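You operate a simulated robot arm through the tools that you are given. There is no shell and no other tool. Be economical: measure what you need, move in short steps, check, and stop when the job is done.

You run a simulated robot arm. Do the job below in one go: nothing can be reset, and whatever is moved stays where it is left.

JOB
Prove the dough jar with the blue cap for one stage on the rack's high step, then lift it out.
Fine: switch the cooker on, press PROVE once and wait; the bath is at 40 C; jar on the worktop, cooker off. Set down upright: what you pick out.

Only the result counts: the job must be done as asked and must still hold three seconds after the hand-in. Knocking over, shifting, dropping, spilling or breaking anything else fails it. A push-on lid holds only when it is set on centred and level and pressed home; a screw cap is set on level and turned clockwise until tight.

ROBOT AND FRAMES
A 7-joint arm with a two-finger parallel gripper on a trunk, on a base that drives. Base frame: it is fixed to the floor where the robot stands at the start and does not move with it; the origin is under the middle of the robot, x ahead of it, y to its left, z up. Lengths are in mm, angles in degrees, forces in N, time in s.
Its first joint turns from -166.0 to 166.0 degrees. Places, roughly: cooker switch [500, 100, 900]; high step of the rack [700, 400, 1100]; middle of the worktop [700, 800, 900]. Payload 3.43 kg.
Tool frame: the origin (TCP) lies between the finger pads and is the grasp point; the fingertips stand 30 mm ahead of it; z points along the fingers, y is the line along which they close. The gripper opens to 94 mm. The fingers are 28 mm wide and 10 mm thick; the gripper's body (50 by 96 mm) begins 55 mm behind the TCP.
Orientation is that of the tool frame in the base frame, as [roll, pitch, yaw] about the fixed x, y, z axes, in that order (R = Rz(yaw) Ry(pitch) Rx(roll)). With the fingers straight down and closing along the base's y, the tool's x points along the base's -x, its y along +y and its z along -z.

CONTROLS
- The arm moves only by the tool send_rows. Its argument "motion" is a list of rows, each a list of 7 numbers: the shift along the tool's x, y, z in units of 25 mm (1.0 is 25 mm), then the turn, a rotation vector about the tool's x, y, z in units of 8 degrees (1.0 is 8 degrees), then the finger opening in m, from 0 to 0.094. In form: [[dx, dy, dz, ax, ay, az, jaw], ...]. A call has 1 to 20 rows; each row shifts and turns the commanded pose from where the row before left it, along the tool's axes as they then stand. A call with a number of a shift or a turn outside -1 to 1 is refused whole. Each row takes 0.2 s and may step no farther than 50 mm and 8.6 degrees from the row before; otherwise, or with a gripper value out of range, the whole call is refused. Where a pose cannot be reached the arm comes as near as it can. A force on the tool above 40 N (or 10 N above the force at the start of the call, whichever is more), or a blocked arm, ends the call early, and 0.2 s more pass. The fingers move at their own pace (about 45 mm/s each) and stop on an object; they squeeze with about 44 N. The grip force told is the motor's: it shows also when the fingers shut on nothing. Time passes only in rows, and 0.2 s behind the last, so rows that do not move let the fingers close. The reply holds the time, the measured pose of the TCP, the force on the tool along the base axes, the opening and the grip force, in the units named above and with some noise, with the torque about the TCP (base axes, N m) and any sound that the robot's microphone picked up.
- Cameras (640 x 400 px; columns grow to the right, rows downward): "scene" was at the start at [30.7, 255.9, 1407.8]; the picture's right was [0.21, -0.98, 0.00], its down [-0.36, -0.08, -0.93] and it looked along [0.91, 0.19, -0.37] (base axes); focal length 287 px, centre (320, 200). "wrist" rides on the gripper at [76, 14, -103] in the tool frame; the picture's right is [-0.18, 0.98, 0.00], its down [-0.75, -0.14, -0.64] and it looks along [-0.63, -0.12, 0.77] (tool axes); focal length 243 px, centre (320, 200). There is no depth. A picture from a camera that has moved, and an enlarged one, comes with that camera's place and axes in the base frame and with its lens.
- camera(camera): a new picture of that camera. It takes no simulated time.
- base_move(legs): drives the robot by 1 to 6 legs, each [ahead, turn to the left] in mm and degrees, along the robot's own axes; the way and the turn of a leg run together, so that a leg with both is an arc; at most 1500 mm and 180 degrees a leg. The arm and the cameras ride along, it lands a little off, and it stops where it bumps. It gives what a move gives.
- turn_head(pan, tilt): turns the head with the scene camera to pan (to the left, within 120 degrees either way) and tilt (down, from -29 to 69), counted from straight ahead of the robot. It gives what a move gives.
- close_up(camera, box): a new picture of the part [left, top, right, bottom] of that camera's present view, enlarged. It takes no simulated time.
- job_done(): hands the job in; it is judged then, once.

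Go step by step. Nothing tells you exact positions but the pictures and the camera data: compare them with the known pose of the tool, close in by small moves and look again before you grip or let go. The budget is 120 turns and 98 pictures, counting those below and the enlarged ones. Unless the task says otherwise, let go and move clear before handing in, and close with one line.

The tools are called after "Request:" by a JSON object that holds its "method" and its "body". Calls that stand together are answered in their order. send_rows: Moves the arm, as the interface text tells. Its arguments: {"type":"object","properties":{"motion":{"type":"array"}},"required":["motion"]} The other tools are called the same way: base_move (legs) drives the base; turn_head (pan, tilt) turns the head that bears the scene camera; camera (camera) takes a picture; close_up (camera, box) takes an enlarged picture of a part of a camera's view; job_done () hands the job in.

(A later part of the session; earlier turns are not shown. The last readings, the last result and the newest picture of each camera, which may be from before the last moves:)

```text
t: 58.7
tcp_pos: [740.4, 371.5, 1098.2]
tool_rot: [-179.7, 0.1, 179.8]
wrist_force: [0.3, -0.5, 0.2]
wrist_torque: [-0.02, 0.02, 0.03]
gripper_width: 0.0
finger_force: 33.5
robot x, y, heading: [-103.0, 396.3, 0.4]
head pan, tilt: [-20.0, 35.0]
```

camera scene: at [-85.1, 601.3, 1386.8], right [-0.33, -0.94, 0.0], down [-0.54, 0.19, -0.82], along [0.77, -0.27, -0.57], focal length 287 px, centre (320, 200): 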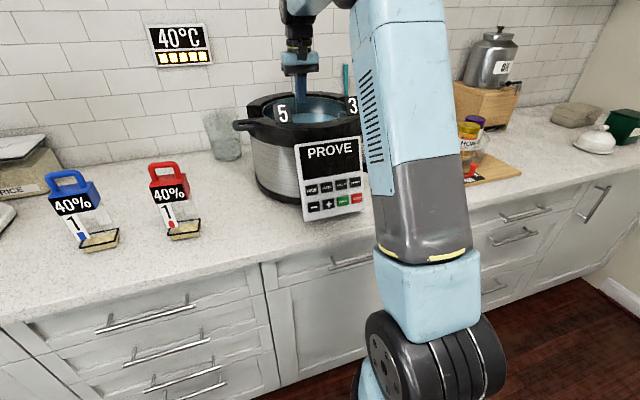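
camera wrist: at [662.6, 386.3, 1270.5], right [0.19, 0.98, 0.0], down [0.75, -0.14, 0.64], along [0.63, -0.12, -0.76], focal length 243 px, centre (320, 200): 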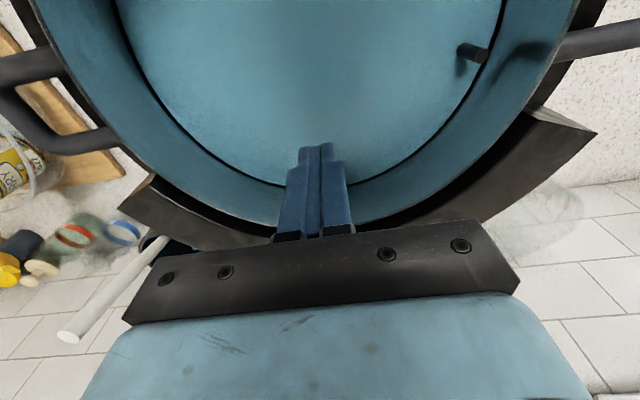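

Request:
{"method": "send_rows", "body": {"motion": [[0, 0, 0.25, 0, 0, 0, 0], [0, 0, 0.25, 0, 0, 0, 0], [0, 0, 0.25, 0, 0, 0, 0], [0, 0, 0.25, 0, 0, 0, 0], [0, 0, 0.25, 0, 0, 0, 0], [0, 0, 0.25, 0, 0, 0, 0]]}}

Request:
{"method": "close_up", "body": {"camera": "scene", "box": [230, 50, 390, 150]}}

Request:
{"method": "camera", "body": {"camera": "wrist"}}

```text
t: 59.3
tcp_pos: [740.8, 371.5, 1096.3]
tool_rot: [-179.8, 0.7, 179.7]
wrist_force: [-0.9, 0.5, 5.9]
wrist_torque: [0.02, 0.12, 0.05]
gripper_width: 0.1
finger_force: 33.0
robot x, y, heading: [-106.1, 401.2, 0.4]
head pan, tilt: [-20.0, 35.0]
stopped in row 2: the force on the tool passed its limit at 47 N (the readings are from after the stop); the commanded pose is now the measured one
```

```text
4.00 times, centred on (310, 100) of scene
camera zoom: at [-85.6, 601.4, 1386.8], right [-0.33, -0.94, 0.0], down [-0.54, 0.19, -0.82], along [0.77, -0.27, -0.57], focal length 1148 px, centre (360, 600)
```

zoom: 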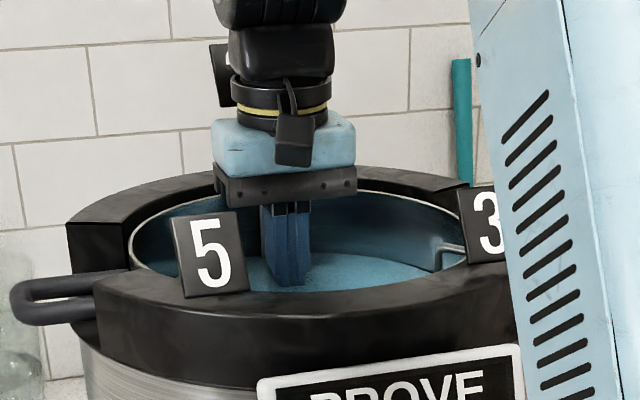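

```text
58 pictures are left
camera wrist: at [662.7, 385.6, 1197.2], right [0.19, 0.98, 0.0], down [0.74, -0.14, 0.65], along [0.64, -0.12, -0.76], focal length 243 px, centre (320, 200)
```

wrist: 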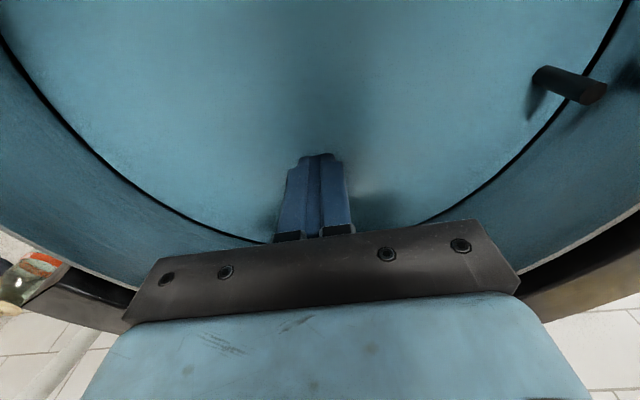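

Contact near step 2 at tip height 1066. Now I'll feel near step 3.

Request:
{"method": "send_rows", "body": {"motion": [[0, 0, -1, 0, 0, 0, 0], [0, 0, -1, 0, 0, 0, 0], [1, -0.4, 0, 0, 0, 0, 0], [1, -0.4, 0, 0, 0, 0, 0], [1, -0.5, 0, 0, 0, 0, 0], [0.4, -0.4, 0, 0, 0, 0, 0], [0, 0, 1, 0, 0, 0, 0], [0, 0, 0.5, 0, 0, 0, 0], [0, 0, 0.25, 0, 0, 0, 0], [0, 0, 0.25, 0, 0, 0, 0], [0, 0, 0.25, 0, 0, 0, 0], [0, 0, 0.25, 0, 0, 0, 0], [0, 0, 0.25, 0, 0, 0, 0], [0, 0, 0.25, 0, 0, 0, 0]]}}

Request:
{"method": "close_up", "body": {"camera": "scene", "box": [230, 50, 390, 150]}}

```text
t: 62.0
tcp_pos: [657.2, 330.6, 1084.3]
tool_rot: [-179.7, 1.4, 179.6]
wrist_force: [-2.0, 0.4, 10.3]
wrist_torque: [0.04, 0.2, -0.05]
gripper_width: 0.0
finger_force: 33.2
robot x, y, heading: [-104.1, 398.1, 0.5]
head pan, tilt: [-20.0, 35.0]
stopped in row 13: the force on the tool passed its limit at 48 N (the readings are from after the stop); the commanded pose is now the measured one
```

```text
4.00 times, centred on (310, 100) of scene
camera zoom: at [-85.8, 601.4, 1386.8], right [-0.33, -0.94, 0.0], down [-0.54, 0.19, -0.82], along [0.77, -0.27, -0.57], focal length 1148 px, centre (360, 600)
```

zoom: 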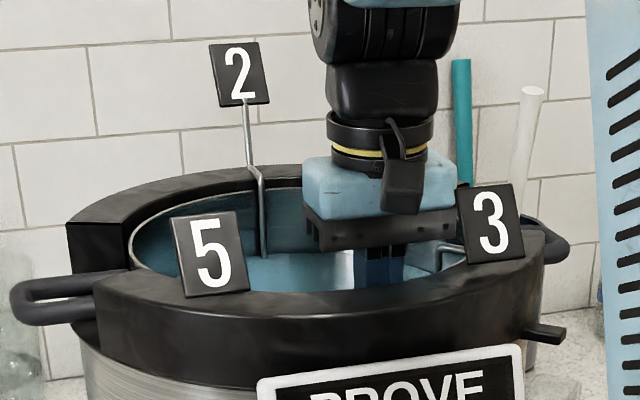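

Step 3 is about 12 mm lower than step 2, fitting depth flags in cm. I'll feel step 5 too, to be sure.

Request:
{"method": "send_rows", "body": {"motion": [[0, 0, -1, 0, 0, 0, 0], [0, 0, -1, 0, -0.17, 0, 0], [0, 1, 0, 0, 0, 0, 0], [0, 1, 0, 0, 0, 0, 0], [0, 1, 0, 0, 0, 0, 0], [0, 0.6, 0, 0, 0, 0, 0], [0, 0, 1, 0, 0, 0, 0], [0, 0, 0.5, 0, 0, 0, 0], [0, 0, 0.25, 0, 0, 0, 0], [0, 0, 0.25, 0, 0, 0, 0], [0, 0, 0.25, 0, 0, 0, 0], [0, 0, 0.25, 0, 0, 0, 0], [0, 0, 0.25, 0, 0, 0, 0], [0, 0, 0.25, 0, 0, 0, 0], [0, 0, 0.25, 0, 0, 0, 0]]}}

Request:
{"method": "camera", "body": {"camera": "wrist"}}

```text
t: 65.0
tcp_pos: [661.9, 420.3, 1065.0]
tool_rot: [-179.6, 3.1, 179.7]
wrist_force: [-0.5, -0.6, 9.5]
wrist_torque: [-0.01, 0.17, 0.03]
gripper_width: 0.0
finger_force: 32.7
robot x, y, heading: [-106.2, 398.4, 1.0]
head pan, tilt: [-20.0, 35.0]
stopped in row 15: the force on the tool passed its limit at 49 N (the readings are from after the stop); the commanded pose is now the measured one
```

```text
56 pictures are left
camera wrist: at [579.2, 434.4, 1164.5], right [0.19, 0.98, 0.01], down [0.72, -0.14, 0.68], along [0.67, -0.13, -0.73], focal length 243 px, centre (320, 200)
```

wrist: 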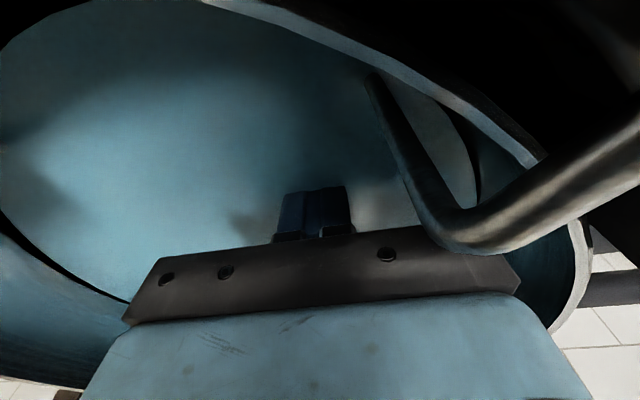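

Step 2 is the highest (1066, against 1054 and 1035). I'll feel its extent briefly so the jar lands well on it.

Request:
{"method": "send_rows", "body": {"motion": [[0, 0, -1, 0, 0, 0, 0], [0, 0, -1, 0, -0.39, 0, 0], [0, 0, -1, 0, 0, 0, 0], [0, -0.9, 0, 0, 0, 0, 0], [-1, -1, 0, 0, 0, 0, 0], [-0.9, 0, 0, 0, 0, 0, 0], [0, 0, 1, 0, 0, 0, 0], [0, 0, 0.5, 0, 0, 0, 0], [0, 0, 0.25, 0, 0, 0, 0], [0, 0, 0.25, 0, 0, 0, 0], [0, 0, 0.25, 0, 0, 0, 0], [0, 0, 0.2, 0, 0, 0, 0], [0, 0, 0.2, 0, 0, 0, 0], [0, 0, 0.2, 0, 0, 0, 0]]}}

```text
t: 67.6
tcp_pos: [710.8, 371.6, 1093.3]
tool_rot: [-179.7, 6.8, 179.7]
wrist_force: [-0.1, 0.8, 10.1]
wrist_torque: [0.01, -0.15, 0.06]
gripper_width: 0.0
finger_force: 33.0
robot x, y, heading: [-108.8, 395.4, 1.0]
head pan, tilt: [-20.0, 35.0]
stopped in row 12: the force on the tool passed its limit at 47 N (the readings are from after the stop); the commanded pose is now the measured one
```

Request:
{"method": "send_rows", "body": {"motion": [[0, 0, -1, 0, 0.85, 0, 0], [0, 0, -1, 0, 0, 0, 0], [-1, 1, 0, 0, 0, 0, 0], [-0.3, 0.5, 0, 0, 0, 0, 0], [0, 0, 1, 0, 0, 0, 0], [0, 0, 0.5, 0, 0, 0, 0], [0, 0, 0.25, 0, 0, 0, 0], [0, 0, 0.2, 0, 0, 0, 0], [0, 0, 0.2, 0, 0, 0, 0], [0, 0, 0.2, 0, 0, 0, 0], [0, 0, 0.2, 0, 0, 0, 0]]}}

Request:
{"method": "send_rows", "body": {"motion": [[0, 0, -1, 0, 0, 0, 0], [0, 0, -1, 0, 0, 0, 0], [0, -1, 0, 0, 0, 0, 0], [0, -1, 0, 0, 0, 0, 0], [0, -0.9, 0, 0, 0, 0, 0], [0, 0, 1, 0, 0, 0, 0], [0, 0, 0.5, 0, 0, 0, 0], [0, 0, 0.25, 0, 0, 0, 0], [0, 0, 0.2, 0, 0, 0, 0], [0, 0, 0.2, 0, 0, 0, 0], [0, 0, 0.2, 0, 0, 0, 0]]}}

```text
t: 69.6
tcp_pos: [743.0, 409.8, 1095.2]
tool_rot: [-179.7, 0.6, 179.7]
wrist_force: [0.2, -0.7, 7.1]
wrist_torque: [-0.03, 0.06, 0.11]
gripper_width: 0.3
finger_force: 32.8
robot x, y, heading: [-107.4, 400.6, 0.6]
head pan, tilt: [-20.0, 35.0]
stopped in row 10: the force on the tool passed its limit at 48 N (the readings are from after the stop); the commanded pose is now the measured one
```

```text
t: 71.9
tcp_pos: [743.6, 337.4, 1096.1]
tool_rot: [-179.6, 1.1, 179.7]
wrist_force: [-1.1, 0.0, 6.9]
wrist_torque: [0.02, 0.12, -0.02]
gripper_width: 0.0
finger_force: 32.3
robot x, y, heading: [-104.6, 401.1, 0.9]
head pan, tilt: [-20.0, 35.0]
stopped in row 11: the force on the tool passed its limit at 48 N (the readings are from after the stop); the commanded pose is now the measured one
```

Step 2 spans at least x 711–743 and y 337–410, so the jar goes at about [738, 373]. Back to the blue jar.

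Request:
{"method": "send_rows", "body": {"motion": [[0, 0, -1, 0, 0.14, 0, 0], [0, 0, -1, 0, 0, 0, 0], [0, 0, -1, 0, 0, 0, 0], [0, 0, -1, 0, 0, 0, 0], [0, 0, -1, 0, 0, 0, 0], [0, 0, -1, 0, 0, 0, 0], [0, 0, -1, 0, 0, 0, 0], [0, 0, -1, 0, 0, 0, 0], [0, 0, -0.6, 0, 0, 0, 0], [0.65, 1, 0, 0, 0, 0, 0], [0.65, 1, 0, 0, 0, 0, 0], [0.65, 1, 0, 0, 0, 0, 0], [0.65, 1, 0, 0, 0, 0, 0], [0.65, 1, 0, 0, 0, 0, 0], [0.65, 1, 0, 0, 0, 0, 0], [0.65, 1, 0, 0, 0, 0, 0], [0.65, 1, 0, 0, 0, 0, 0], [0.65, 1, 0, 0, 0, 0, 0], [0.65, 1, 0, 0, 0, 0, 0], [0.65, 1, 0, 0, 0, 0, 0]]}}

Request:
{"method": "send_rows", "body": {"motion": [[0.65, 1, 0, 0, 0, 0, 0.094], [0, 1, 0, 0, 0, 0, 0.094], [0, 1, 0, 0, 0, 0, 0.094], [0, 1, 0, 0, 0, 0, 0.094], [0, 1, 0, 0, 0, 0, 0.094], [0, 1, 0, 0, 0, 0, 0.094], [0, 1, 0, 0, 0, 0, 0.094], [0, 1, 0, 0, 0, 0, 0.094], [0, 0, 0, 0, 0, 1, 0.094], [0, 0, 0, 0, 0, 1, 0.094], [0, 0, 0, 0, 0, 1, 0.094], [0, 0, 0, 0, 0, 1, 0.094], [0, 0, 0, 0, 0, 1, 0.094], [0, 0, 0, 0, 0, 1, 0.094], [0, 0, 0, 0, 0, 1, 0.094], [0, 0, 0, 0, 0, 1, 0.094], [0, 0, 0, 0, 0, 1, 0.094], [0, 0, 0, 0, 0, 1, 0.094], [0, 0, 0, 0, 0, 1, 0.094]]}}

Request:
{"method": "turn_head", "body": {"pan": 0, "tilt": 32}}

Request:
{"method": "camera", "body": {"camera": "scene"}}

```text
t: 76.1
tcp_pos: [567.3, 614.5, 1310.4]
tool_rot: [-179.7, -0.2, 179.5]
wrist_force: [-0.1, -0.8, 1.1]
wrist_torque: [0.02, 0.0, 0.02]
gripper_width: 0.0
finger_force: 33.2
robot x, y, heading: [-108.5, 396.4, 0.9]
head pan, tilt: [-20.0, 35.0]
```

```text
t: 80.1
tcp_pos: [552.1, 815.8, 1306.5]
tool_rot: [-179.8, 0.3, 91.5]
wrist_force: [0.4, 0.0, 0.2]
wrist_torque: [0.01, -0.01, 0.02]
gripper_width: 94.3
finger_force: 0.1
robot x, y, heading: [-107.7, 395.9, 0.6]
head pan, tilt: [-20.0, 35.0]
```

```text
t: 81.0
tcp_pos: [553.6, 814.6, 1307.3]
tool_rot: [-179.9, 0.3, 91.8]
wrist_force: [-0.1, 0.2, 0.5]
wrist_torque: [0.0, 0.01, -0.03]
gripper_width: 94.0
finger_force: 0.1
robot x, y, heading: [-105.8, 399.9, 0.7]
head pan, tilt: [0.0, 32.0]
```

```text
55 pictures are left
camera scene: at [-78.8, 631.5, 1391.4], right [0.01, -1.0, 0.0], down [-0.53, -0.01, -0.85], along [0.85, 0.01, -0.53], focal length 287 px, centre (320, 200)
```

scene: 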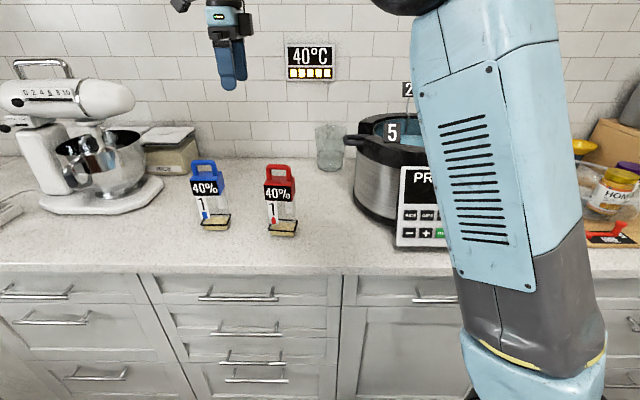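

Request:
{"method": "send_rows", "body": {"motion": [[1, 0, 0, 0, 0, 0, 0.094], [1, 0, 0, 0, 0, 0, 0.094], [1, 0, 0, 0, 0, 0, 0.094], [1, 0, 0, 0, 0, 0, 0.094], [0.2, -0.05, 1, 0, 0, 0, 0.094], [0, 0, 1, 0, 0, 0, 0.094], [0, 0, 1, 0, 0, 0, 0.094], [0, 0, 1, 0, 0, 0, 0.094], [0, 0, 1, 0, 0, 0, 0.094], [0, 0, 1, 0, 0, 0, 0.094], [0, 0, 0.6, 0, 0, 0, 0.094], [0, 0, 0, 0, 0, 0, 0.094]]}}

Request:
{"method": "close_up", "body": {"camera": "scene", "box": [140, 130, 300, 240]}}

```text
t: 83.5
tcp_pos: [547.3, 918.1, 1142.3]
tool_rot: [-179.8, 0.3, 91.7]
wrist_force: [-0.9, -0.5, 0.3]
wrist_torque: [0.07, -0.03, 0.01]
gripper_width: 93.9
finger_force: 0.0
robot x, y, heading: [-103.1, 398.7, 0.7]
head pan, tilt: [0.0, 32.0]
```

```text
3.64 times, centred on (220, 185) of scene
camera zoom: at [-78.8, 631.6, 1391.4], right [0.01, -1.0, 0.0], down [-0.53, -0.01, -0.85], along [0.85, 0.01, -0.53], focal length 1044 px, centre (684, 254)
```

zoom: 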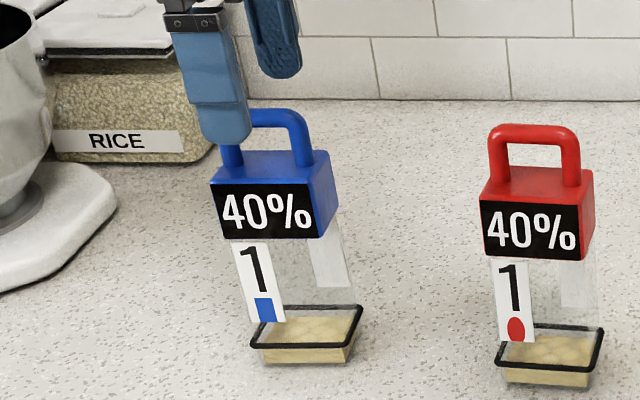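

Lined up as before. I'll lower, grip and lift.

Request:
{"method": "send_rows", "body": {"motion": [[0, 0.03, 0.8, 0, 0, 0, 0.094], [0.03, 0, 0.72, 0, 0, 0, 0.094], [0, 0, 0, 0, 0, 0, 0.03], [0, 0, 0, 0, 0, 0, 0.0], [0, 0, 0, 0, 0, 0, 0.0], [0, 0, 0, 0, 0, 0, 0.0], [0, 0, 0, 0, 0, 0, 0.0], [0, 0, 0, 0, 0, 0, 0.0], [0, 0, -0.2, 0, 0, 0, 0.0], [0, 0, -0.5, 0, 0, 0, 0.0], [0, 0, -1, 0, 0, 0, 0.0], [0, 0, -1, 0, 0, 0, 0.0], [0, 0, 0, 0, 0, 0, 0.0]]}}

Request:
{"method": "close_up", "body": {"camera": "scene", "box": [140, 100, 300, 240]}}

```text
t: 86.3
tcp_pos: [548.8, 920.3, 1171.6]
tool_rot: [-179.9, 0.3, 91.7]
wrist_force: [0.4, -0.8, -2.7]
wrist_torque: [-0.02, 0.01, -0.02]
gripper_width: 16.5
finger_force: 44.1
robot x, y, heading: [-105.4, 400.2, 0.7]
head pan, tilt: [0.0, 32.0]
```

```text
2.86 times, centred on (220, 170) of scene
camera zoom: at [-78.7, 631.7, 1391.4], right [0.01, -1.0, 0.0], down [-0.53, -0.01, -0.85], along [0.85, 0.01, -0.53], focal length 820 px, centre (606, 286)
```

zoom: 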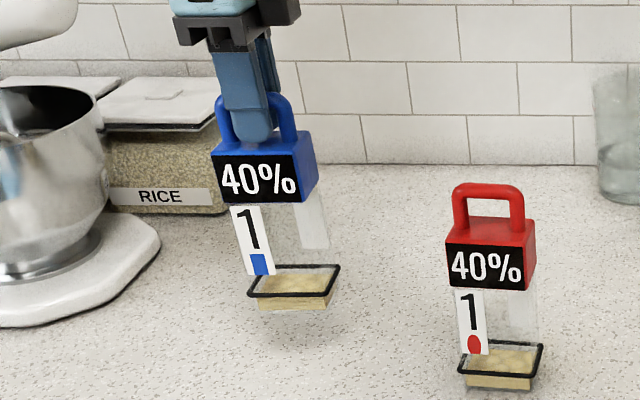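

Lifted cleanly. I'll raise it high and carry it to above step 2.

Request:
{"method": "send_rows", "body": {"motion": [[0, 0, -1, 0, 0, 0, 0], [0, 0, -1, 0, 0, 0, 0], [0, 0, -1, 0, 0, 0, 0], [0, 0, -1, 0, 0, 0, 0], [0, 0, -1, 0, 0, 0, 0], [0, 0, -1, 0, 0, 0, 0], [0, 0, -1, 0, 0, 0, 0], [0, 0, -1, 0, 0, 0, 0], [0, 0, -1, 0, 0, 0, 0], [0, 0, -1, 0, 0, 0, 0], [-0.6, 0.7, 0, 0, 0, 0, 0], [-0.6, 0.7, 0, 0, 0, 0, 0], [-0.6, 0.7, 0, 0, 0, 0, 0], [-0.6, 0.7, 0, 0, 0, 0, 0], [-0.6, 0.7, 0, 0, 0, 0, 0], [-0.6, 0.7, 0, 0, 0, 0, 0], [-0.6, 0.7, 0, 0, 0, 0, 0], [-0.6, 0.7, 0, 0, 0, 0, 0], [-0.6, 0.7, 0, 0, 0, 0, 0], [-0.6, 0.6, 0, 0, 0, 0, 0]]}}

Request:
{"method": "send_rows", "body": {"motion": [[-0.8, 0, 0, 0, 0, 0, 0], [-0.8, 0, 0, 0, 0, 0, 0], [-0.8, 0, 0, 0, 0, 0, 0], [-0.8, 0, 0, 0, 0, 0, 0], [-0.8, 0, 0, 0, 0, 0, 0], [-0.8, 0, 0, 0, 0, 0, 0], [-0.8, 0, 0, 0, 0, 0, 0], [-0.8, 0, 0, 0, 0, 0, 0], [-0.8, 0, 0, 0, 0, 0, 0], [-0.8, 0, 0, 0, 0, 0, 0], [-0.8, 0, 0, 0, 0, 0, 0], [0, 0, 0, 0, 0, 0, 0]]}}

Request:
{"method": "camera", "body": {"camera": "scene"}}

Request:
{"method": "camera", "body": {"camera": "wrist"}}

```text
t: 90.5
tcp_pos: [658.8, 797.1, 1384.2]
tool_rot: [-179.8, 0.2, 91.7]
wrist_force: [-0.7, 0.5, -2.0]
wrist_torque: [0.01, 0.03, -0.02]
gripper_width: 16.8
finger_force: 43.5
out of reach, approached as far as the arm can: row 9, 10, 12, 14, 15, 16, 17, 18, 19, 20
robot x, y, heading: [-107.1, 401.7, 0.9]
head pan, tilt: [0.0, 32.0]
```

```text
t: 93.2
tcp_pos: [665.7, 576.9, 1384.8]
tool_rot: [-179.8, 0.3, 91.6]
wrist_force: [-0.5, 0.7, -2.2]
wrist_torque: [0.0, 0.0, 0.02]
gripper_width: 16.5
finger_force: 44.3
robot x, y, heading: [-104.0, 398.3, 0.8]
head pan, tilt: [0.0, 32.0]
```

```text
52 pictures are left
camera scene: at [-78.6, 631.6, 1391.4], right [0.01, -1.0, 0.0], down [-0.53, -0.01, -0.85], along [0.85, 0.01, -0.53], focal length 287 px, centre (320, 200)
```

scene: 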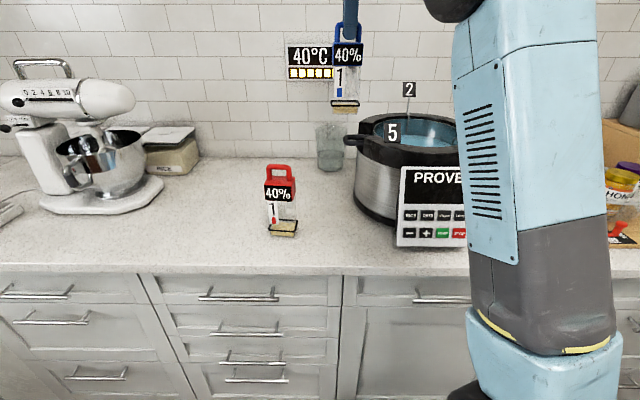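

```text
51 pictures are left
camera wrist: at [678.1, 652.6, 1487.0], right [0.99, -0.16, 0.0], down [-0.12, -0.75, 0.65], along [-0.1, -0.64, -0.76], focal length 243 px, centre (320, 200)
```

wrist: 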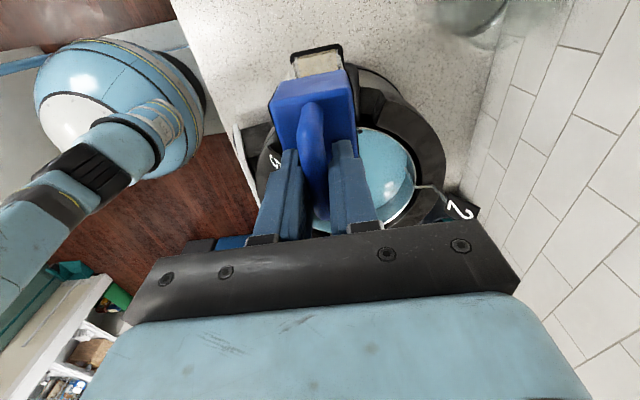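

Jar bottom is about 1185, above the rim (about 1125). I'll go in between flags 5 and 2 to over the step.

Request:
{"method": "send_rows", "body": {"motion": [[0, 0.9, 0, 0, 0, 0, 0], [0, 0.9, 0, 0, 0, 0, 0], [-0.8, 0.8, 0, 0, 0, 0, 0], [-0.8, 0, 0, 0, 0, 0, 0], [-0.8, 0, 0, 0, 0, 0, 0], [-0.8, 0, 0, 0, 0, 0, 0], [-0.8, 0, 0, 0, 0, 0, 0], [-0.8, 0, 0, 0, 0, 0, 0], [-0.8, 0, 0, 0, 0, 0, 0], [-0.8, 0, 0, 0, 0, 0, 0], [-0.8, 0, 0, 0, 0, 0, 0], [-0.8, 0, 0, 0, 0, 0, 0], [0, 0, 0, 0, 0, 0, 0]]}}

Request:
{"method": "camera", "body": {"camera": "wrist"}}

Request:
{"method": "close_up", "body": {"camera": "scene", "box": [330, 20, 490, 170]}}

```text
t: 96.0
tcp_pos: [738.4, 379.3, 1384.7]
tool_rot: [-179.8, 0.3, 91.7]
wrist_force: [-0.3, 0.4, -2.5]
wrist_torque: [0.0, 0.04, -0.02]
gripper_width: 16.4
finger_force: 43.8
robot x, y, heading: [-107.6, 401.3, 0.6]
head pan, tilt: [0.0, 32.0]
```

```text
50 pictures are left
camera wrist: at [749.4, 454.8, 1488.2], right [0.99, -0.16, 0.0], down [-0.12, -0.75, 0.65], along [-0.1, -0.64, -0.76], focal length 243 px, centre (320, 200)
```

wrist: 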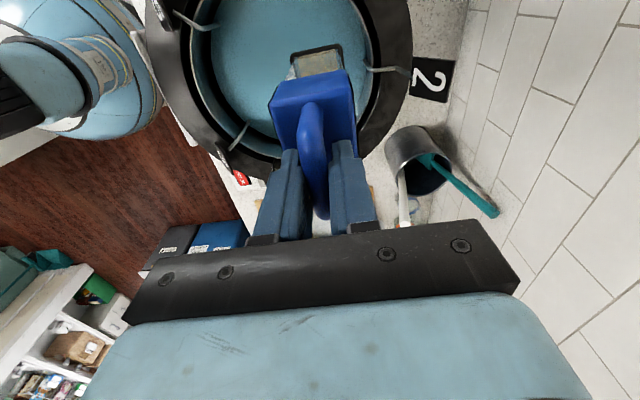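

```text
2.67 times, centred on (410, 95) of scene
camera zoom: at [-78.5, 631.6, 1391.4], right [0.01, -1.0, 0.0], down [-0.53, -0.01, -0.85], along [0.85, 0.01, -0.53], focal length 765 px, centre (80, 480)
```

zoom: 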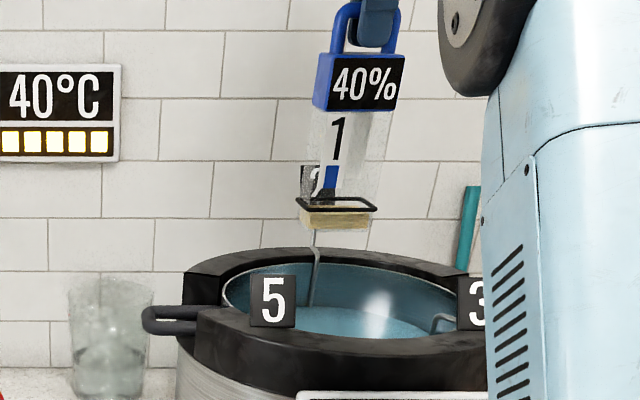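

Over step 2. I'll nudge to y 374 and lower, slowly at the end.

Request:
{"method": "send_rows", "body": {"motion": [[-0.2, 0, 0.5, 0, 0, 0, 0], [0, 0, 0.8, 0, 0, 0, 0], [0, 0, 0.8, 0, 0, 0, 0], [0, 0, 0.8, 0, 0, 0, 0], [0, 0, 0.8, 0, 0, 0, 0], [0, 0, 0.2, 0, 0, 0, 0], [0, 0, 0, 0, 0, 0, 0]]}}

Request:
{"method": "close_up", "body": {"camera": "scene", "box": [330, 20, 490, 170]}}

Request:
{"method": "camera", "body": {"camera": "wrist"}}

```text
t: 97.5
tcp_pos: [737.3, 373.2, 1288.6]
tool_rot: [-179.8, 0.3, 91.7]
wrist_force: [-0.5, 0.0, -2.7]
wrist_torque: [-0.01, 0.0, -0.01]
gripper_width: 16.8
finger_force: 44.1
robot x, y, heading: [-105.8, 399.6, 0.5]
head pan, tilt: [0.0, 32.0]
```

```text
2.67 times, centred on (410, 95) of scene
camera zoom: at [-78.5, 631.5, 1391.4], right [0.01, -1.0, 0.0], down [-0.53, -0.01, -0.85], along [0.85, 0.01, -0.53], focal length 765 px, centre (80, 480)
```

zoom: 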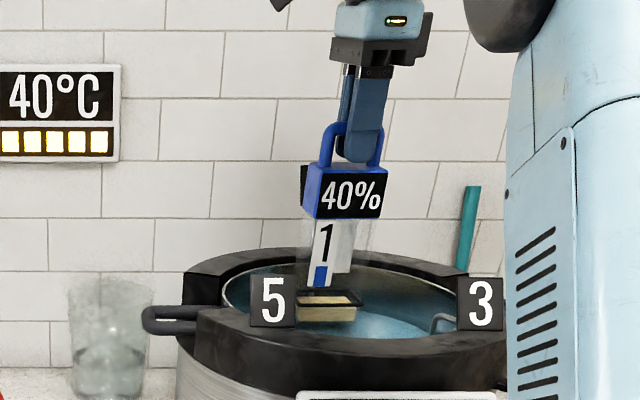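

```text
47 pictures are left
camera wrist: at [748.6, 449.2, 1390.3], right [0.99, -0.16, 0.0], down [-0.12, -0.75, 0.65], along [-0.1, -0.64, -0.76], focal length 243 px, centre (320, 200)
```

wrist: 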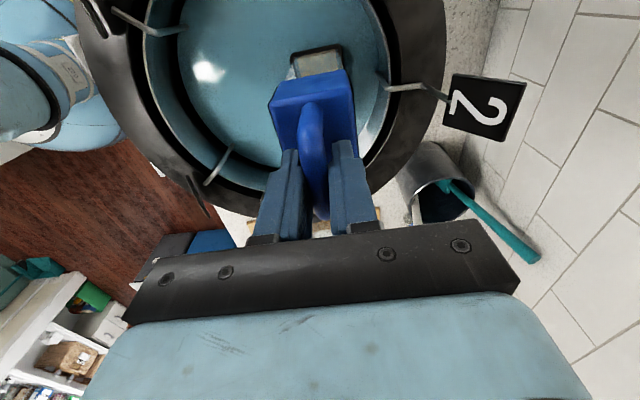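

Request:
{"method": "send_rows", "body": {"motion": [[0, 0, 0.2, 0, 0, 0, 0], [0, 0, 0.2, 0, 0, 0, 0], [0, 0, 0.1, 0, 0, 0, 0], [0, 0, 0.08, 0, 0, 0, 0], [0, 0, 0, 0, 0, 0, 0]]}}

```text
t: 98.8
tcp_pos: [737.9, 373.2, 1273.1]
tool_rot: [-179.8, 0.2, 91.7]
wrist_force: [0.0, -0.5, -2.3]
wrist_torque: [-0.03, 0.01, 0.02]
gripper_width: 16.8
finger_force: 44.0
robot x, y, heading: [-105.7, 400.7, 0.7]
head pan, tilt: [0.0, 32.0]
```

Request:
{"method": "send_rows", "body": {"motion": [[0, 0, 0.08, 0, 0, 0, 0], [0, 0, 0.08, 0, 0, 0, 0], [0, 0, 0.08, 0, 0, 0, 0], [0, 0, 0, 0, 0, 0, 0]]}}

```text
t: 99.8
tcp_pos: [737.4, 374.2, 1266.3]
tool_rot: [-179.8, 0.3, 91.7]
wrist_force: [0.3, 0.7, -2.3]
wrist_torque: [-0.02, 0.0, 0.04]
gripper_width: 16.5
finger_force: 44.1
robot x, y, heading: [-103.5, 398.5, 0.5]
head pan, tilt: [0.0, 32.0]
```

Request:
{"method": "send_rows", "body": {"motion": [[0, 0, 0.08, 0, 0, 0, 0], [0, 0, 0.08, 0, 0, 0, 0], [0, 0, 0.08, 0, 0, 0, 0], [0, 0, 0, 0, 0, 0, 0]]}}

Request:
{"method": "close_up", "body": {"camera": "scene", "box": [330, 20, 490, 170]}}

```text
t: 100.8
tcp_pos: [737.5, 373.4, 1260.6]
tool_rot: [-179.8, 0.2, 91.7]
wrist_force: [-0.5, -0.7, -2.3]
wrist_torque: [0.01, 0.0, 0.03]
gripper_width: 16.6
finger_force: 43.0
robot x, y, heading: [-103.6, 396.9, 1.1]
head pan, tilt: [0.0, 32.0]
```

```text
2.67 times, centred on (410, 95) of scene
camera zoom: at [-78.5, 631.5, 1391.4], right [0.01, -1.0, 0.0], down [-0.53, -0.01, -0.85], along [0.85, 0.01, -0.53], focal length 765 px, centre (80, 480)
```

zoom: 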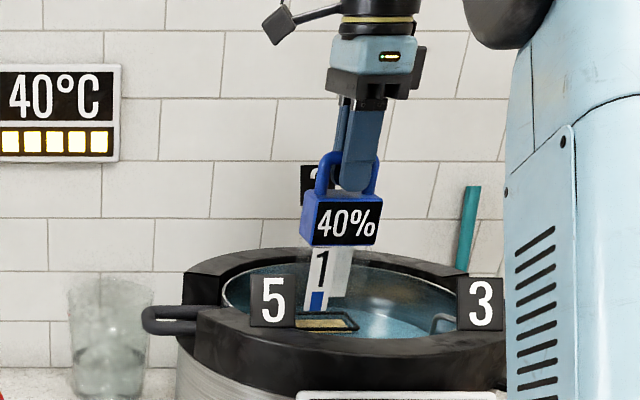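

Request:
{"method": "send_rows", "body": {"motion": [[0, 0, 0.08, 0, 0, 0, 0], [0, 0, 0.08, 0, 0, 0, 0], [0, 0, 0.08, 0, 0, 0, 0], [0, 0, 0.08, 0, 0, 0, 0], [0, 0, 0, 0, 0, 0, 0]]}}

```text
t: 102.0
tcp_pos: [735.3, 373.7, 1255.9]
tool_rot: [-179.9, 0.4, 91.6]
wrist_force: [2.3, -1.2, 33.8]
wrist_torque: [-0.03, 0.01, 0.02]
gripper_width: 16.7
finger_force: 44.3
robot x, y, heading: [-108.2, 401.1, 0.7]
head pan, tilt: [0.0, 32.0]
```

Jar is on the step with level contact. I'll relieve the push, look, and then let go.

Request:
{"method": "send_rows", "body": {"motion": [[0, 0, -0.06, 0, 0, 0, 0], [0, 0, 0, 0, 0, 0, 0.02], [0, 0, 0, 0, 0, 0, 0.03], [0, 0, 0, 0, 0, 0, 0.05], [0, 0, 0, 0, 0, 0, 0.06], [0, 0, 0, 0, 0, 0, 0.06]]}}

Request:
{"method": "close_up", "body": {"camera": "scene", "box": [330, 20, 490, 170]}}

Request:
{"method": "camera", "body": {"camera": "wrist"}}

```text
t: 103.3
tcp_pos: [736.8, 372.2, 1254.6]
tool_rot: [-179.8, 0.3, 91.5]
wrist_force: [-0.1, 0.3, -0.8]
wrist_torque: [0.0, -0.01, 0.04]
gripper_width: 59.8
finger_force: 0.1
robot x, y, heading: [-108.1, 398.7, 0.6]
head pan, tilt: [0.0, 32.0]
```

```text
2.67 times, centred on (410, 95) of scene
camera zoom: at [-78.7, 631.5, 1391.4], right [0.01, -1.0, 0.0], down [-0.53, -0.01, -0.85], along [0.85, 0.01, -0.53], focal length 765 px, centre (80, 480)
```

zoom: 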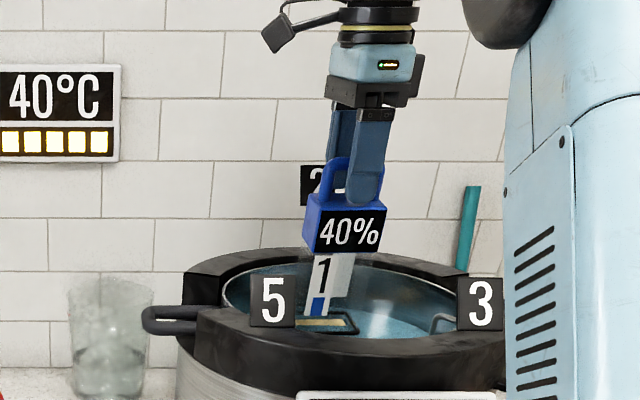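

```text
44 pictures are left
camera wrist: at [748.2, 448.7, 1357.4], right [0.99, -0.16, 0.0], down [-0.12, -0.75, 0.65], along [-0.1, -0.64, -0.76], focal length 243 px, centre (320, 200)
```

wrist: 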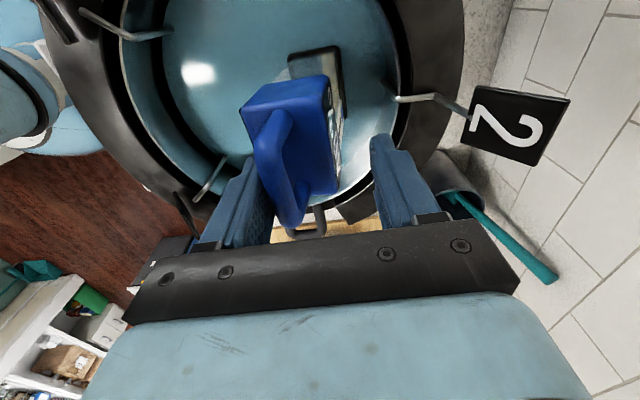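

The jar seems to lean toward the front finger. I'll look closer before doing anything.

Request:
{"method": "close_up", "body": {"camera": "wrist", "box": [200, 20, 440, 240]}}

Request:
{"method": "close_up", "body": {"camera": "scene", "box": [380, 70, 460, 150]}}

```text
1.82 times, centred on (320, 130) of wrist
camera zoom: at [748.2, 448.7, 1357.4], right [0.99, -0.16, 0.0], down [-0.12, -0.75, 0.65], along [-0.1, -0.64, -0.76], focal length 441 px, centre (320, 327)
```

zoom: 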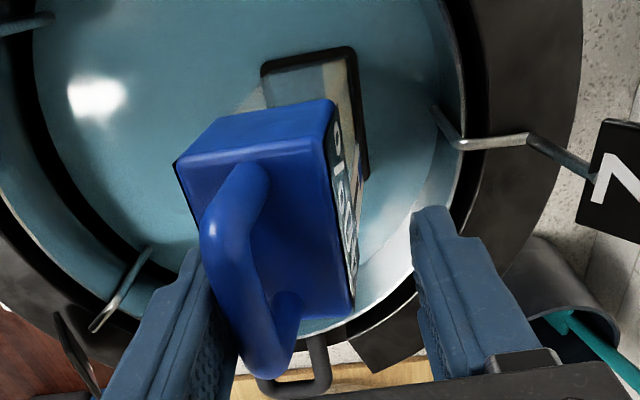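

```text
5.00 times, centred on (420, 110) of scene
camera zoom: at [-78.7, 631.5, 1391.4], right [0.01, -1.0, 0.0], down [-0.53, -0.01, -0.85], along [0.85, 0.01, -0.53], focal length 1435 px, centre (-180, 650)
```

zoom: 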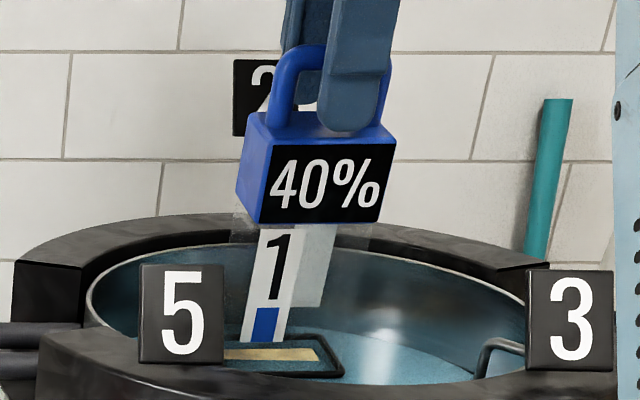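

The jar leans about 7° against the front finger; perhaps the tips press on the cap. The finger still blocks a fall, so I'll raise just 6 mm and look.

Request:
{"method": "send_rows", "body": {"motion": [[0, 0, -0.12, 0, 0, 0, 0.06], [0, 0, -0.12, 0, 0, 0, 0.06], [0, 0, 0, 0, 0, 0, 0.06]]}}

Request:
{"method": "close_up", "body": {"camera": "wrist", "box": [200, 20, 440, 240]}}

```text
t: 104.2
tcp_pos: [738.0, 373.3, 1261.0]
tool_rot: [-179.9, 0.4, 91.6]
wrist_force: [0.5, 0.5, -0.2]
wrist_torque: [-0.03, -0.04, 0.01]
gripper_width: 60.0
finger_force: 0.1
robot x, y, heading: [-109.0, 398.3, 0.8]
head pan, tilt: [0.0, 32.0]
```

```text
1.82 times, centred on (320, 130) of wrist
camera zoom: at [748.2, 448.9, 1363.5], right [0.99, -0.16, 0.0], down [-0.12, -0.75, 0.65], along [-0.1, -0.64, -0.76], focal length 441 px, centre (320, 327)
```

zoom: 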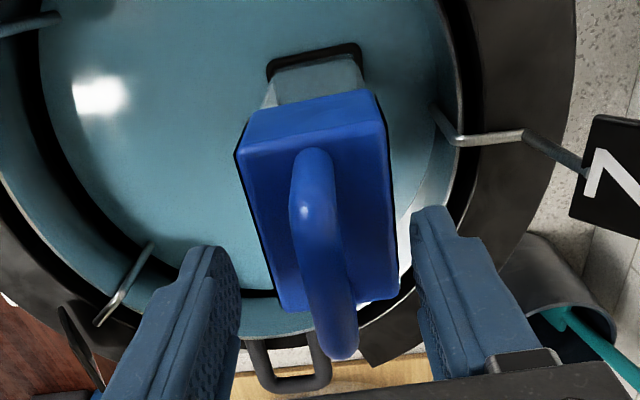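

It stands upright again; the tips had only pressed on the cap. I'll rise straight up, then move back toward the panel.

Request:
{"method": "send_rows", "body": {"motion": [[0, 0, -0.5, 0, 0, 0, 0.07], [0, 0, -1, 0, 0, 0, 0.07], [0, 0, -1, 0, 0, 0, 0.07], [0, 0, -1, 0, 0, 0, 0.07], [0, 0, -0.8, 0, 0, 0, 0.07], [0, 0, -0.5, 0, 0, 0, 0.07], [0, -1, 0, 0, 0, 0, 0], [0, -1, 0, 0, 0, 0, 0], [0, -1, 0, 0, 0, 0, 0], [0, -1, 0, 0, 0, 0, 0], [0, -1, 0, 0, 0, 0, 0], [0, -1, 0, 0, 0, 0, 0], [0, -1, 0, 0, 0, 0, 0], [0, -1, 0, 0, 0, 0, 0], [0, -1, 0, 0, 0, 0, 0], [0, -1, 0, 0, 0, 0, 0], [0, -1, 0, 0, 0, 0, 0], [0, -1, 0, 0, 0, 0, 0]]}}

Request:
{"method": "send_rows", "body": {"motion": [[0, 0, 0, 0, 0, -1, 0], [0, 0, 0, 0, 0, -1, 0], [0, 0, 0, 0, 0, -1, 0], [0, 0, 0, 0, 0, -1, 0], [0, 0, 0, 0, 0, -1, 0], [0, 0, 0, 0, 0, -1, 0], [0, 0, 0, 0, 0, -1, 0], [0, 0, 0, 0, 0, -1, 0], [0, 0, 0, 0, 0, -1, 0], [0, 0, 0, 0, 0, -1, 0], [0, 0, 0, 0, 0, -1, 0], [0, 0, 0, 0, 0, 0, 0]]}}

Request:
{"method": "camera", "body": {"camera": "wrist"}}

Request:
{"method": "camera", "body": {"camera": "scene"}}

```text
t: 108.0
tcp_pos: [437.7, 365.7, 1381.9]
tool_rot: [-179.7, 0.3, 91.6]
wrist_force: [0.2, -0.6, 0.2]
wrist_torque: [0.03, 0.02, -0.02]
gripper_width: 0.0
finger_force: 33.2
robot x, y, heading: [-104.8, 395.8, 0.6]
head pan, tilt: [0.0, 32.0]
```

```text
t: 110.5
tcp_pos: [438.0, 365.6, 1382.6]
tool_rot: [-179.7, -0.1, 179.7]
wrist_force: [0.1, 0.2, 0.2]
wrist_torque: [-0.01, 0.0, -0.03]
gripper_width: 0.1
finger_force: 32.6
robot x, y, heading: [-102.4, 397.4, 0.7]
head pan, tilt: [0.0, 32.0]
```

```text
40 pictures are left
camera wrist: at [360.6, 378.9, 1485.5], right [0.19, 0.98, -0.01], down [0.76, -0.14, 0.64], along [0.63, -0.12, -0.77], focal length 243 px, centre (320, 200)
```

wrist: 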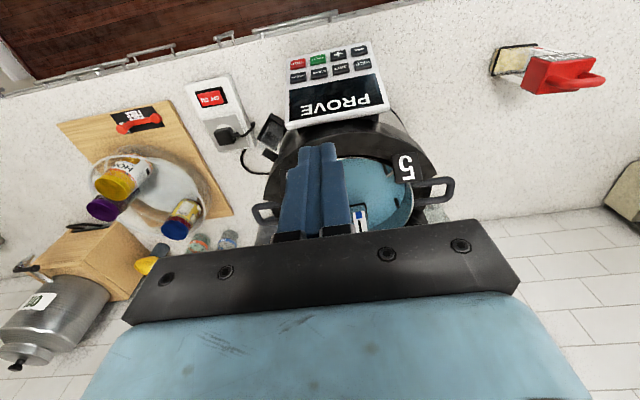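

```text
39 pictures are left
camera scene: at [-79.0, 631.5, 1391.4], right [0.01, -1.0, 0.0], down [-0.53, -0.01, -0.85], along [0.85, 0.01, -0.53], focal length 287 px, centre (320, 200)
```

scene: 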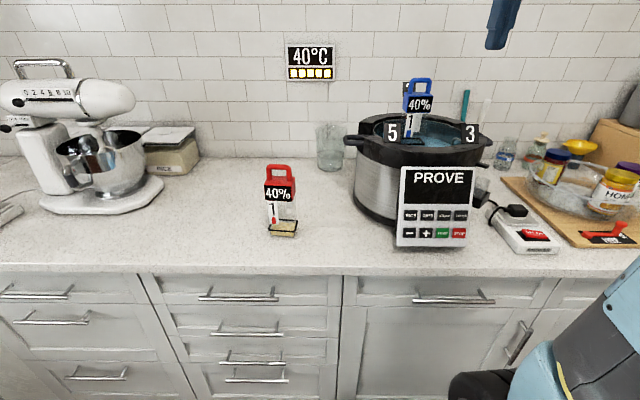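

The jar stands upright in the bath. I'll measure the PROVE button precisely from both cameras.

Request:
{"method": "close_up", "body": {"camera": "scene", "box": [390, 70, 490, 250]}}

Request:
{"method": "close_up", "body": {"camera": "wrist", "box": [270, 30, 410, 130]}}

```text
2.22 times, centred on (440, 160) of scene
camera zoom: at [-79.0, 631.5, 1391.4], right [0.01, -1.0, 0.0], down [-0.53, -0.01, -0.85], along [0.85, 0.01, -0.53], focal length 638 px, centre (53, 289)
```

zoom: 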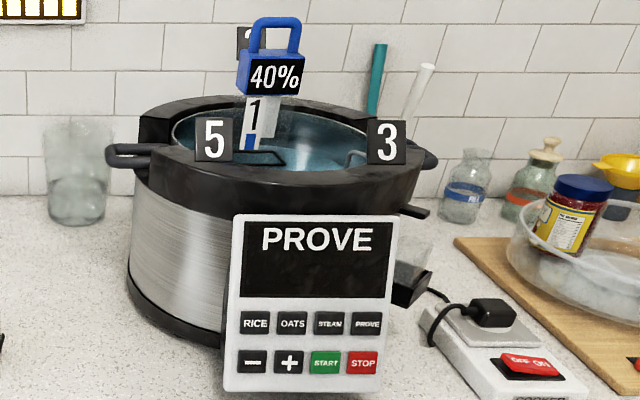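

```text
4.00 times, centred on (340, 80) of wrist
camera zoom: at [360.6, 378.9, 1485.5], right [0.19, 0.98, -0.01], down [0.76, -0.14, 0.64], along [0.63, -0.12, -0.77], focal length 970 px, centre (240, 680)
```

zoom: 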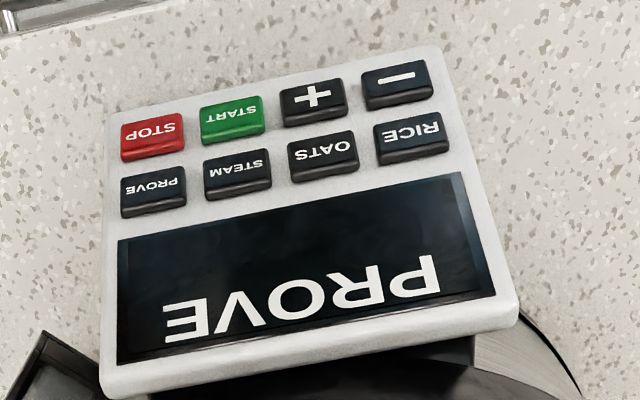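

PROVE is at about [458, 319, 1018] on a panel leaning back about 25°. I'll tilt the tool 60° forward and see if the arm can hold that.

Request:
{"method": "send_rows", "body": {"motion": [[0, 0, 0, 0, -1, 0, 0], [0, 0, 0, 0, -1, 0, 0], [0, 0, 0, 0, -1, 0, 0], [0, 0, 0, 0, -1, 0, 0], [0, 0, 0, 0, -1, 0, 0], [0, 0, 0, 0, -1, 0, 0], [0, 0, 0, 0, -1, 0, 0], [0, 0, 0, 0, -0.5, 0, 0], [0, 0, 0, 0, 0, 0, 0]]}}

```text
t: 112.5
tcp_pos: [437.0, 365.2, 1381.3]
tool_rot: [-179.5, 59.8, -179.9]
wrist_force: [-0.1, 0.1, -0.1]
wrist_torque: [-0.01, 0.0, 0.03]
gripper_width: 0.0
finger_force: 32.6
robot x, y, heading: [-109.1, 399.9, 0.7]
head pan, tilt: [0.0, 32.0]
```

Request:
{"method": "send_rows", "body": {"motion": [[0.94, -0.143, 0.443, 0, 0, 0, 0], [0.94, -0.143, 0.443, 0, 0, 0, 0], [0.94, -0.143, 0.443, 0, 0, 0, 0], [0.94, -0.143, 0.443, 0, 0, 0, 0], [0.94, -0.143, 0.443, 0, 0, 0, 0], [0.94, -0.143, 0.443, 0, 0, 0, 0], [0.94, -0.143, 0.443, 0, 0, 0, 0], [0.94, -0.143, 0.443, 0, 0, 0, 0], [0.94, -0.143, 0.443, 0, 0, 0, 0], [0.94, -0.143, 0.443, 0, 0, 0, 0], [0.94, -0.143, 0.443, 0, 0, 0, 0], [0.94, -0.143, 0.443, 0, 0, 0, 0], [0.94, -0.143, 0.443, 0, 0, 0, 0], [0, 0, 0, 0, 0, 0, 0]]}}

Request:
{"method": "camera", "body": {"camera": "wrist"}}

Request:
{"method": "camera", "body": {"camera": "scene"}}

```text
t: 115.5
tcp_pos: [475.5, 290.7, 1130.3]
tool_rot: [-179.4, 59.9, -179.6]
wrist_force: [-24.3, 16.3, 26.7]
wrist_torque: [0.48, -0.39, 0.7]
gripper_width: 0.2
finger_force: 33.5
out of reach, approached as far as the arm can: row 8, 9, 10, 11, 12, 13
robot x, y, heading: [-104.9, 400.2, 0.3]
head pan, tilt: [0.0, 32.0]
```

```text
36 pictures are left
camera wrist: at [347.3, 303.7, 1116.5], right [0.1, 0.98, 0.15], down [-0.18, -0.14, 0.97], along [0.98, -0.12, 0.16], focal length 243 px, centre (320, 200)
```

wrist: 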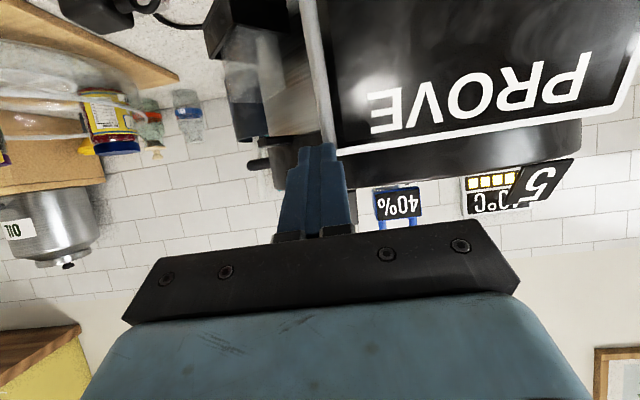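

```text
35 pictures are left
camera scene: at [-81.8, 632.4, 1391.3], right [0.01, -1.0, 0.0], down [-0.53, -0.01, -0.85], along [0.85, 0.01, -0.53], focal length 287 px, centre (320, 200)
```

scene: 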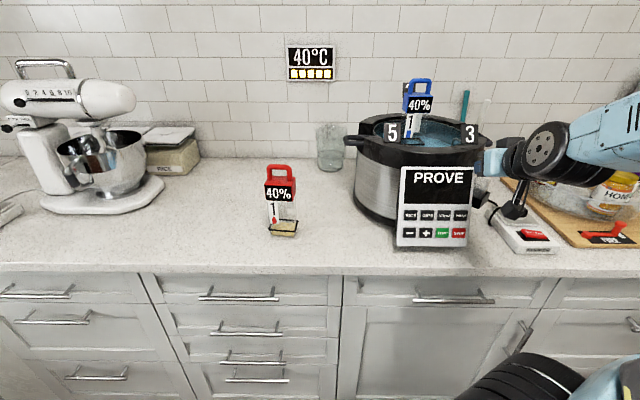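

The arm can't reach that low with this tilt and grazed the panel corner. I'll retrace the path, then drive back to get room.

Request:
{"method": "send_rows", "body": {"motion": [[-0.94, 0.143, -0.443, 0, 0, 0, 0], [-0.94, 0.143, -0.443, 0, 0, 0, 0], [-0.94, 0.143, -0.443, 0, 0, 0, 0], [-0.94, 0.143, -0.443, 0, 0, 0, 0], [-0.94, 0.143, -0.443, 0, 0, 0, 0], [-0.94, 0.143, -0.443, 0, 0, 0, 0], [-0.94, 0.143, -0.443, 0, 0, 0, 0], [-0.94, 0.143, -0.443, 0, 0, 0, 0], [0, 0, 0, 0, 0, 0, 0]]}}

Request:
{"method": "camera", "body": {"camera": "scene"}}

```text
t: 117.5
tcp_pos: [495.0, 319.9, 1337.1]
tool_rot: [-179.4, 59.8, -179.9]
wrist_force: [-0.4, 0.0, 0.4]
wrist_torque: [-0.03, -0.02, 0.02]
gripper_width: 0.0
finger_force: 33.1
robot x, y, heading: [-104.0, 400.0, 0.5]
head pan, tilt: [0.0, 32.0]
```

```text
34 pictures are left
camera scene: at [-79.2, 631.5, 1391.4], right [0.01, -1.0, 0.0], down [-0.53, -0.01, -0.85], along [0.85, 0.01, -0.53], focal length 287 px, centre (320, 200)
```

scene: 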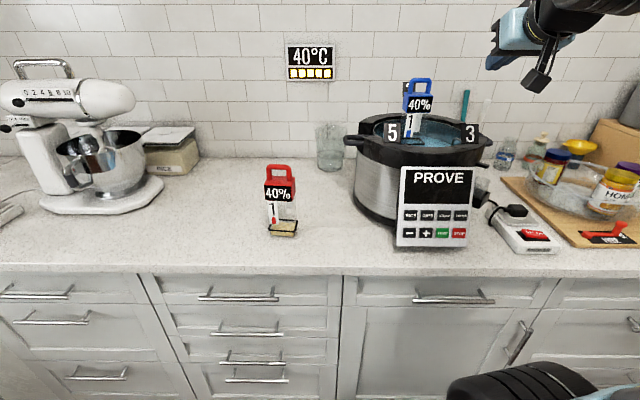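

Nothing moved. I'll drive back 150 mm to give the arm room for the press.

Request:
{"method": "base_move", "body": {"legs": [[-150, 0]]}}

```text
t: 118.9
tcp_pos: [343.1, 317.6, 1335.2]
tool_rot: [-179.4, 59.8, -179.9]
wrist_force: [-0.3, 0.2, 0.9]
wrist_torque: [0.0, -0.04, 0.0]
gripper_width: 0.0
finger_force: 32.9
robot x, y, heading: [-257.8, 397.3, 0.4]
head pan, tilt: [0.0, 32.0]
```

Request:
{"method": "send_rows", "body": {"motion": [[0.92, 0, 0.6, 0, 0, 0, 0], [0.92, 0, 0.6, 0, 0, 0, 0], [0.92, 0, 0.6, 0, 0, 0, 0], [0.92, 0, 0.6, 0, 0, 0, 0], [0.92, 0, 0.6, 0, 0, 0, 0], [0.92, 0, 0.6, 0, 0, 0, 0], [0, 0, 0, 0, 0, 0, 0]]}}

```text
t: 120.5
tcp_pos: [351.1, 316.2, 1171.9]
tool_rot: [-179.5, 59.8, -179.9]
wrist_force: [0.1, 0.4, -0.4]
wrist_torque: [0.01, 0.0, 0.02]
gripper_width: 0.0
finger_force: 32.9
robot x, y, heading: [-259.2, 399.4, 0.6]
head pan, tilt: [0.0, 32.0]
```

Request:
{"method": "send_rows", "body": {"motion": [[0.92, 0, 0.6, 0, 0, 0, 0], [0.92, 0, 0.6, 0, 0, 0, 0], [0.92, 0, 0.6, 0, 0, 0, 0], [0.92, 0.1, 0.6, 0, 0, 0, 0], [0, 0, 0, 0, 0, 0, 0]]}}

Request:
{"method": "camera", "body": {"camera": "wrist"}}

Request:
{"method": "camera", "body": {"camera": "scene"}}

```text
t: 121.7
tcp_pos: [375.5, 312.4, 1074.1]
tool_rot: [-179.6, 59.7, -179.9]
wrist_force: [0.1, -0.7, 1.1]
wrist_torque: [-0.02, -0.02, 0.04]
gripper_width: 0.0
finger_force: 33.0
out of reach, approached as far as the arm can: row 3, 4
robot x, y, heading: [-259.1, 394.6, 0.6]
head pan, tilt: [0.0, 32.0]
```

```text
33 pictures are left
camera wrist: at [248.2, 326.6, 1060.1], right [0.1, 0.98, 0.15], down [-0.18, -0.14, 0.98], along [0.98, -0.12, 0.16], focal length 243 px, centre (320, 200)
```

wrist: 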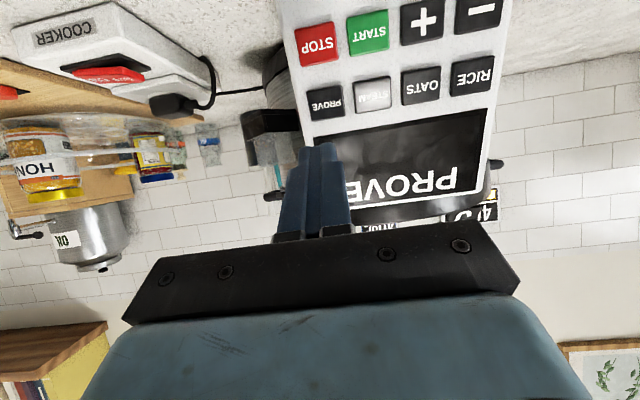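

```text
32 pictures are left
camera scene: at [-230.9, 629.6, 1391.4], right [0.01, -1.0, 0.0], down [-0.53, -0.01, -0.85], along [0.85, 0.01, -0.53], focal length 287 px, centre (320, 200)
```

scene: 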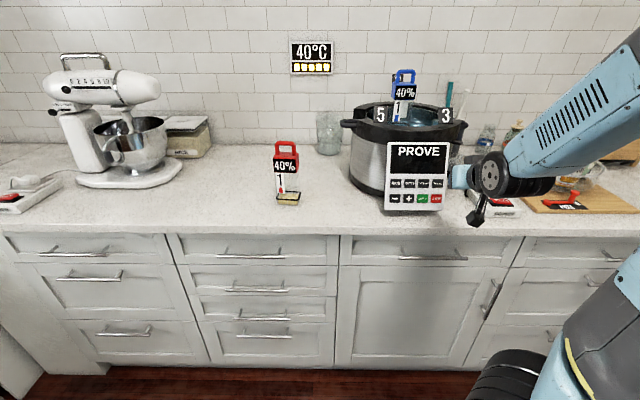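

The view is good but the arm is at its limit. I'll reduce the tilt to 50° and come up in front of the button.

Request:
{"method": "send_rows", "body": {"motion": [[0, 0, 0, 0, 0.65, 0, 0], [0, 0, 0, 0, 0.6, 0, 0], [-0.2, 0.13, 0.9, 0, 0, 0, 0], [-0.2, 0.13, 0.9, 0, 0, 0, 0], [0, 0, 0, 0, 0, 0, 0]]}}

Request:
{"method": "camera", "body": {"camera": "wrist"}}

```text
t: 122.9
tcp_pos: [411.2, 317.4, 1053.6]
tool_rot: [-179.7, 49.6, 179.7]
wrist_force: [-0.3, -0.4, 0.9]
wrist_torque: [0.01, -0.02, 0.0]
gripper_width: 0.2
finger_force: 33.2
out of reach, approached as far as the arm can: row 4
robot x, y, heading: [-256.7, 395.4, 0.8]
head pan, tilt: [0.0, 32.0]
```

```text
31 pictures are left
camera wrist: at [282.9, 332.1, 1062.1], right [0.13, 0.98, 0.14], down [0.0, -0.14, 0.99], along [0.99, -0.13, -0.02], focal length 243 px, centre (320, 200)
```

wrist: 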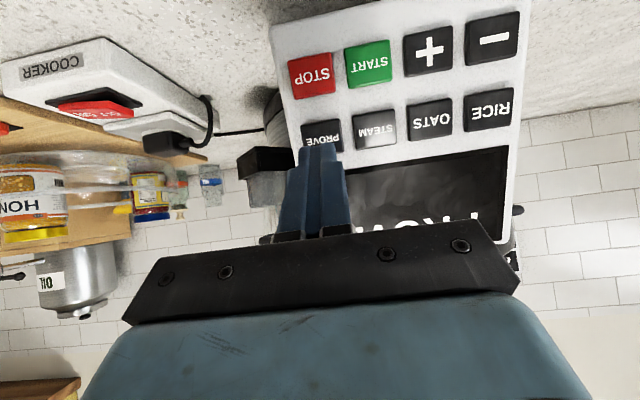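

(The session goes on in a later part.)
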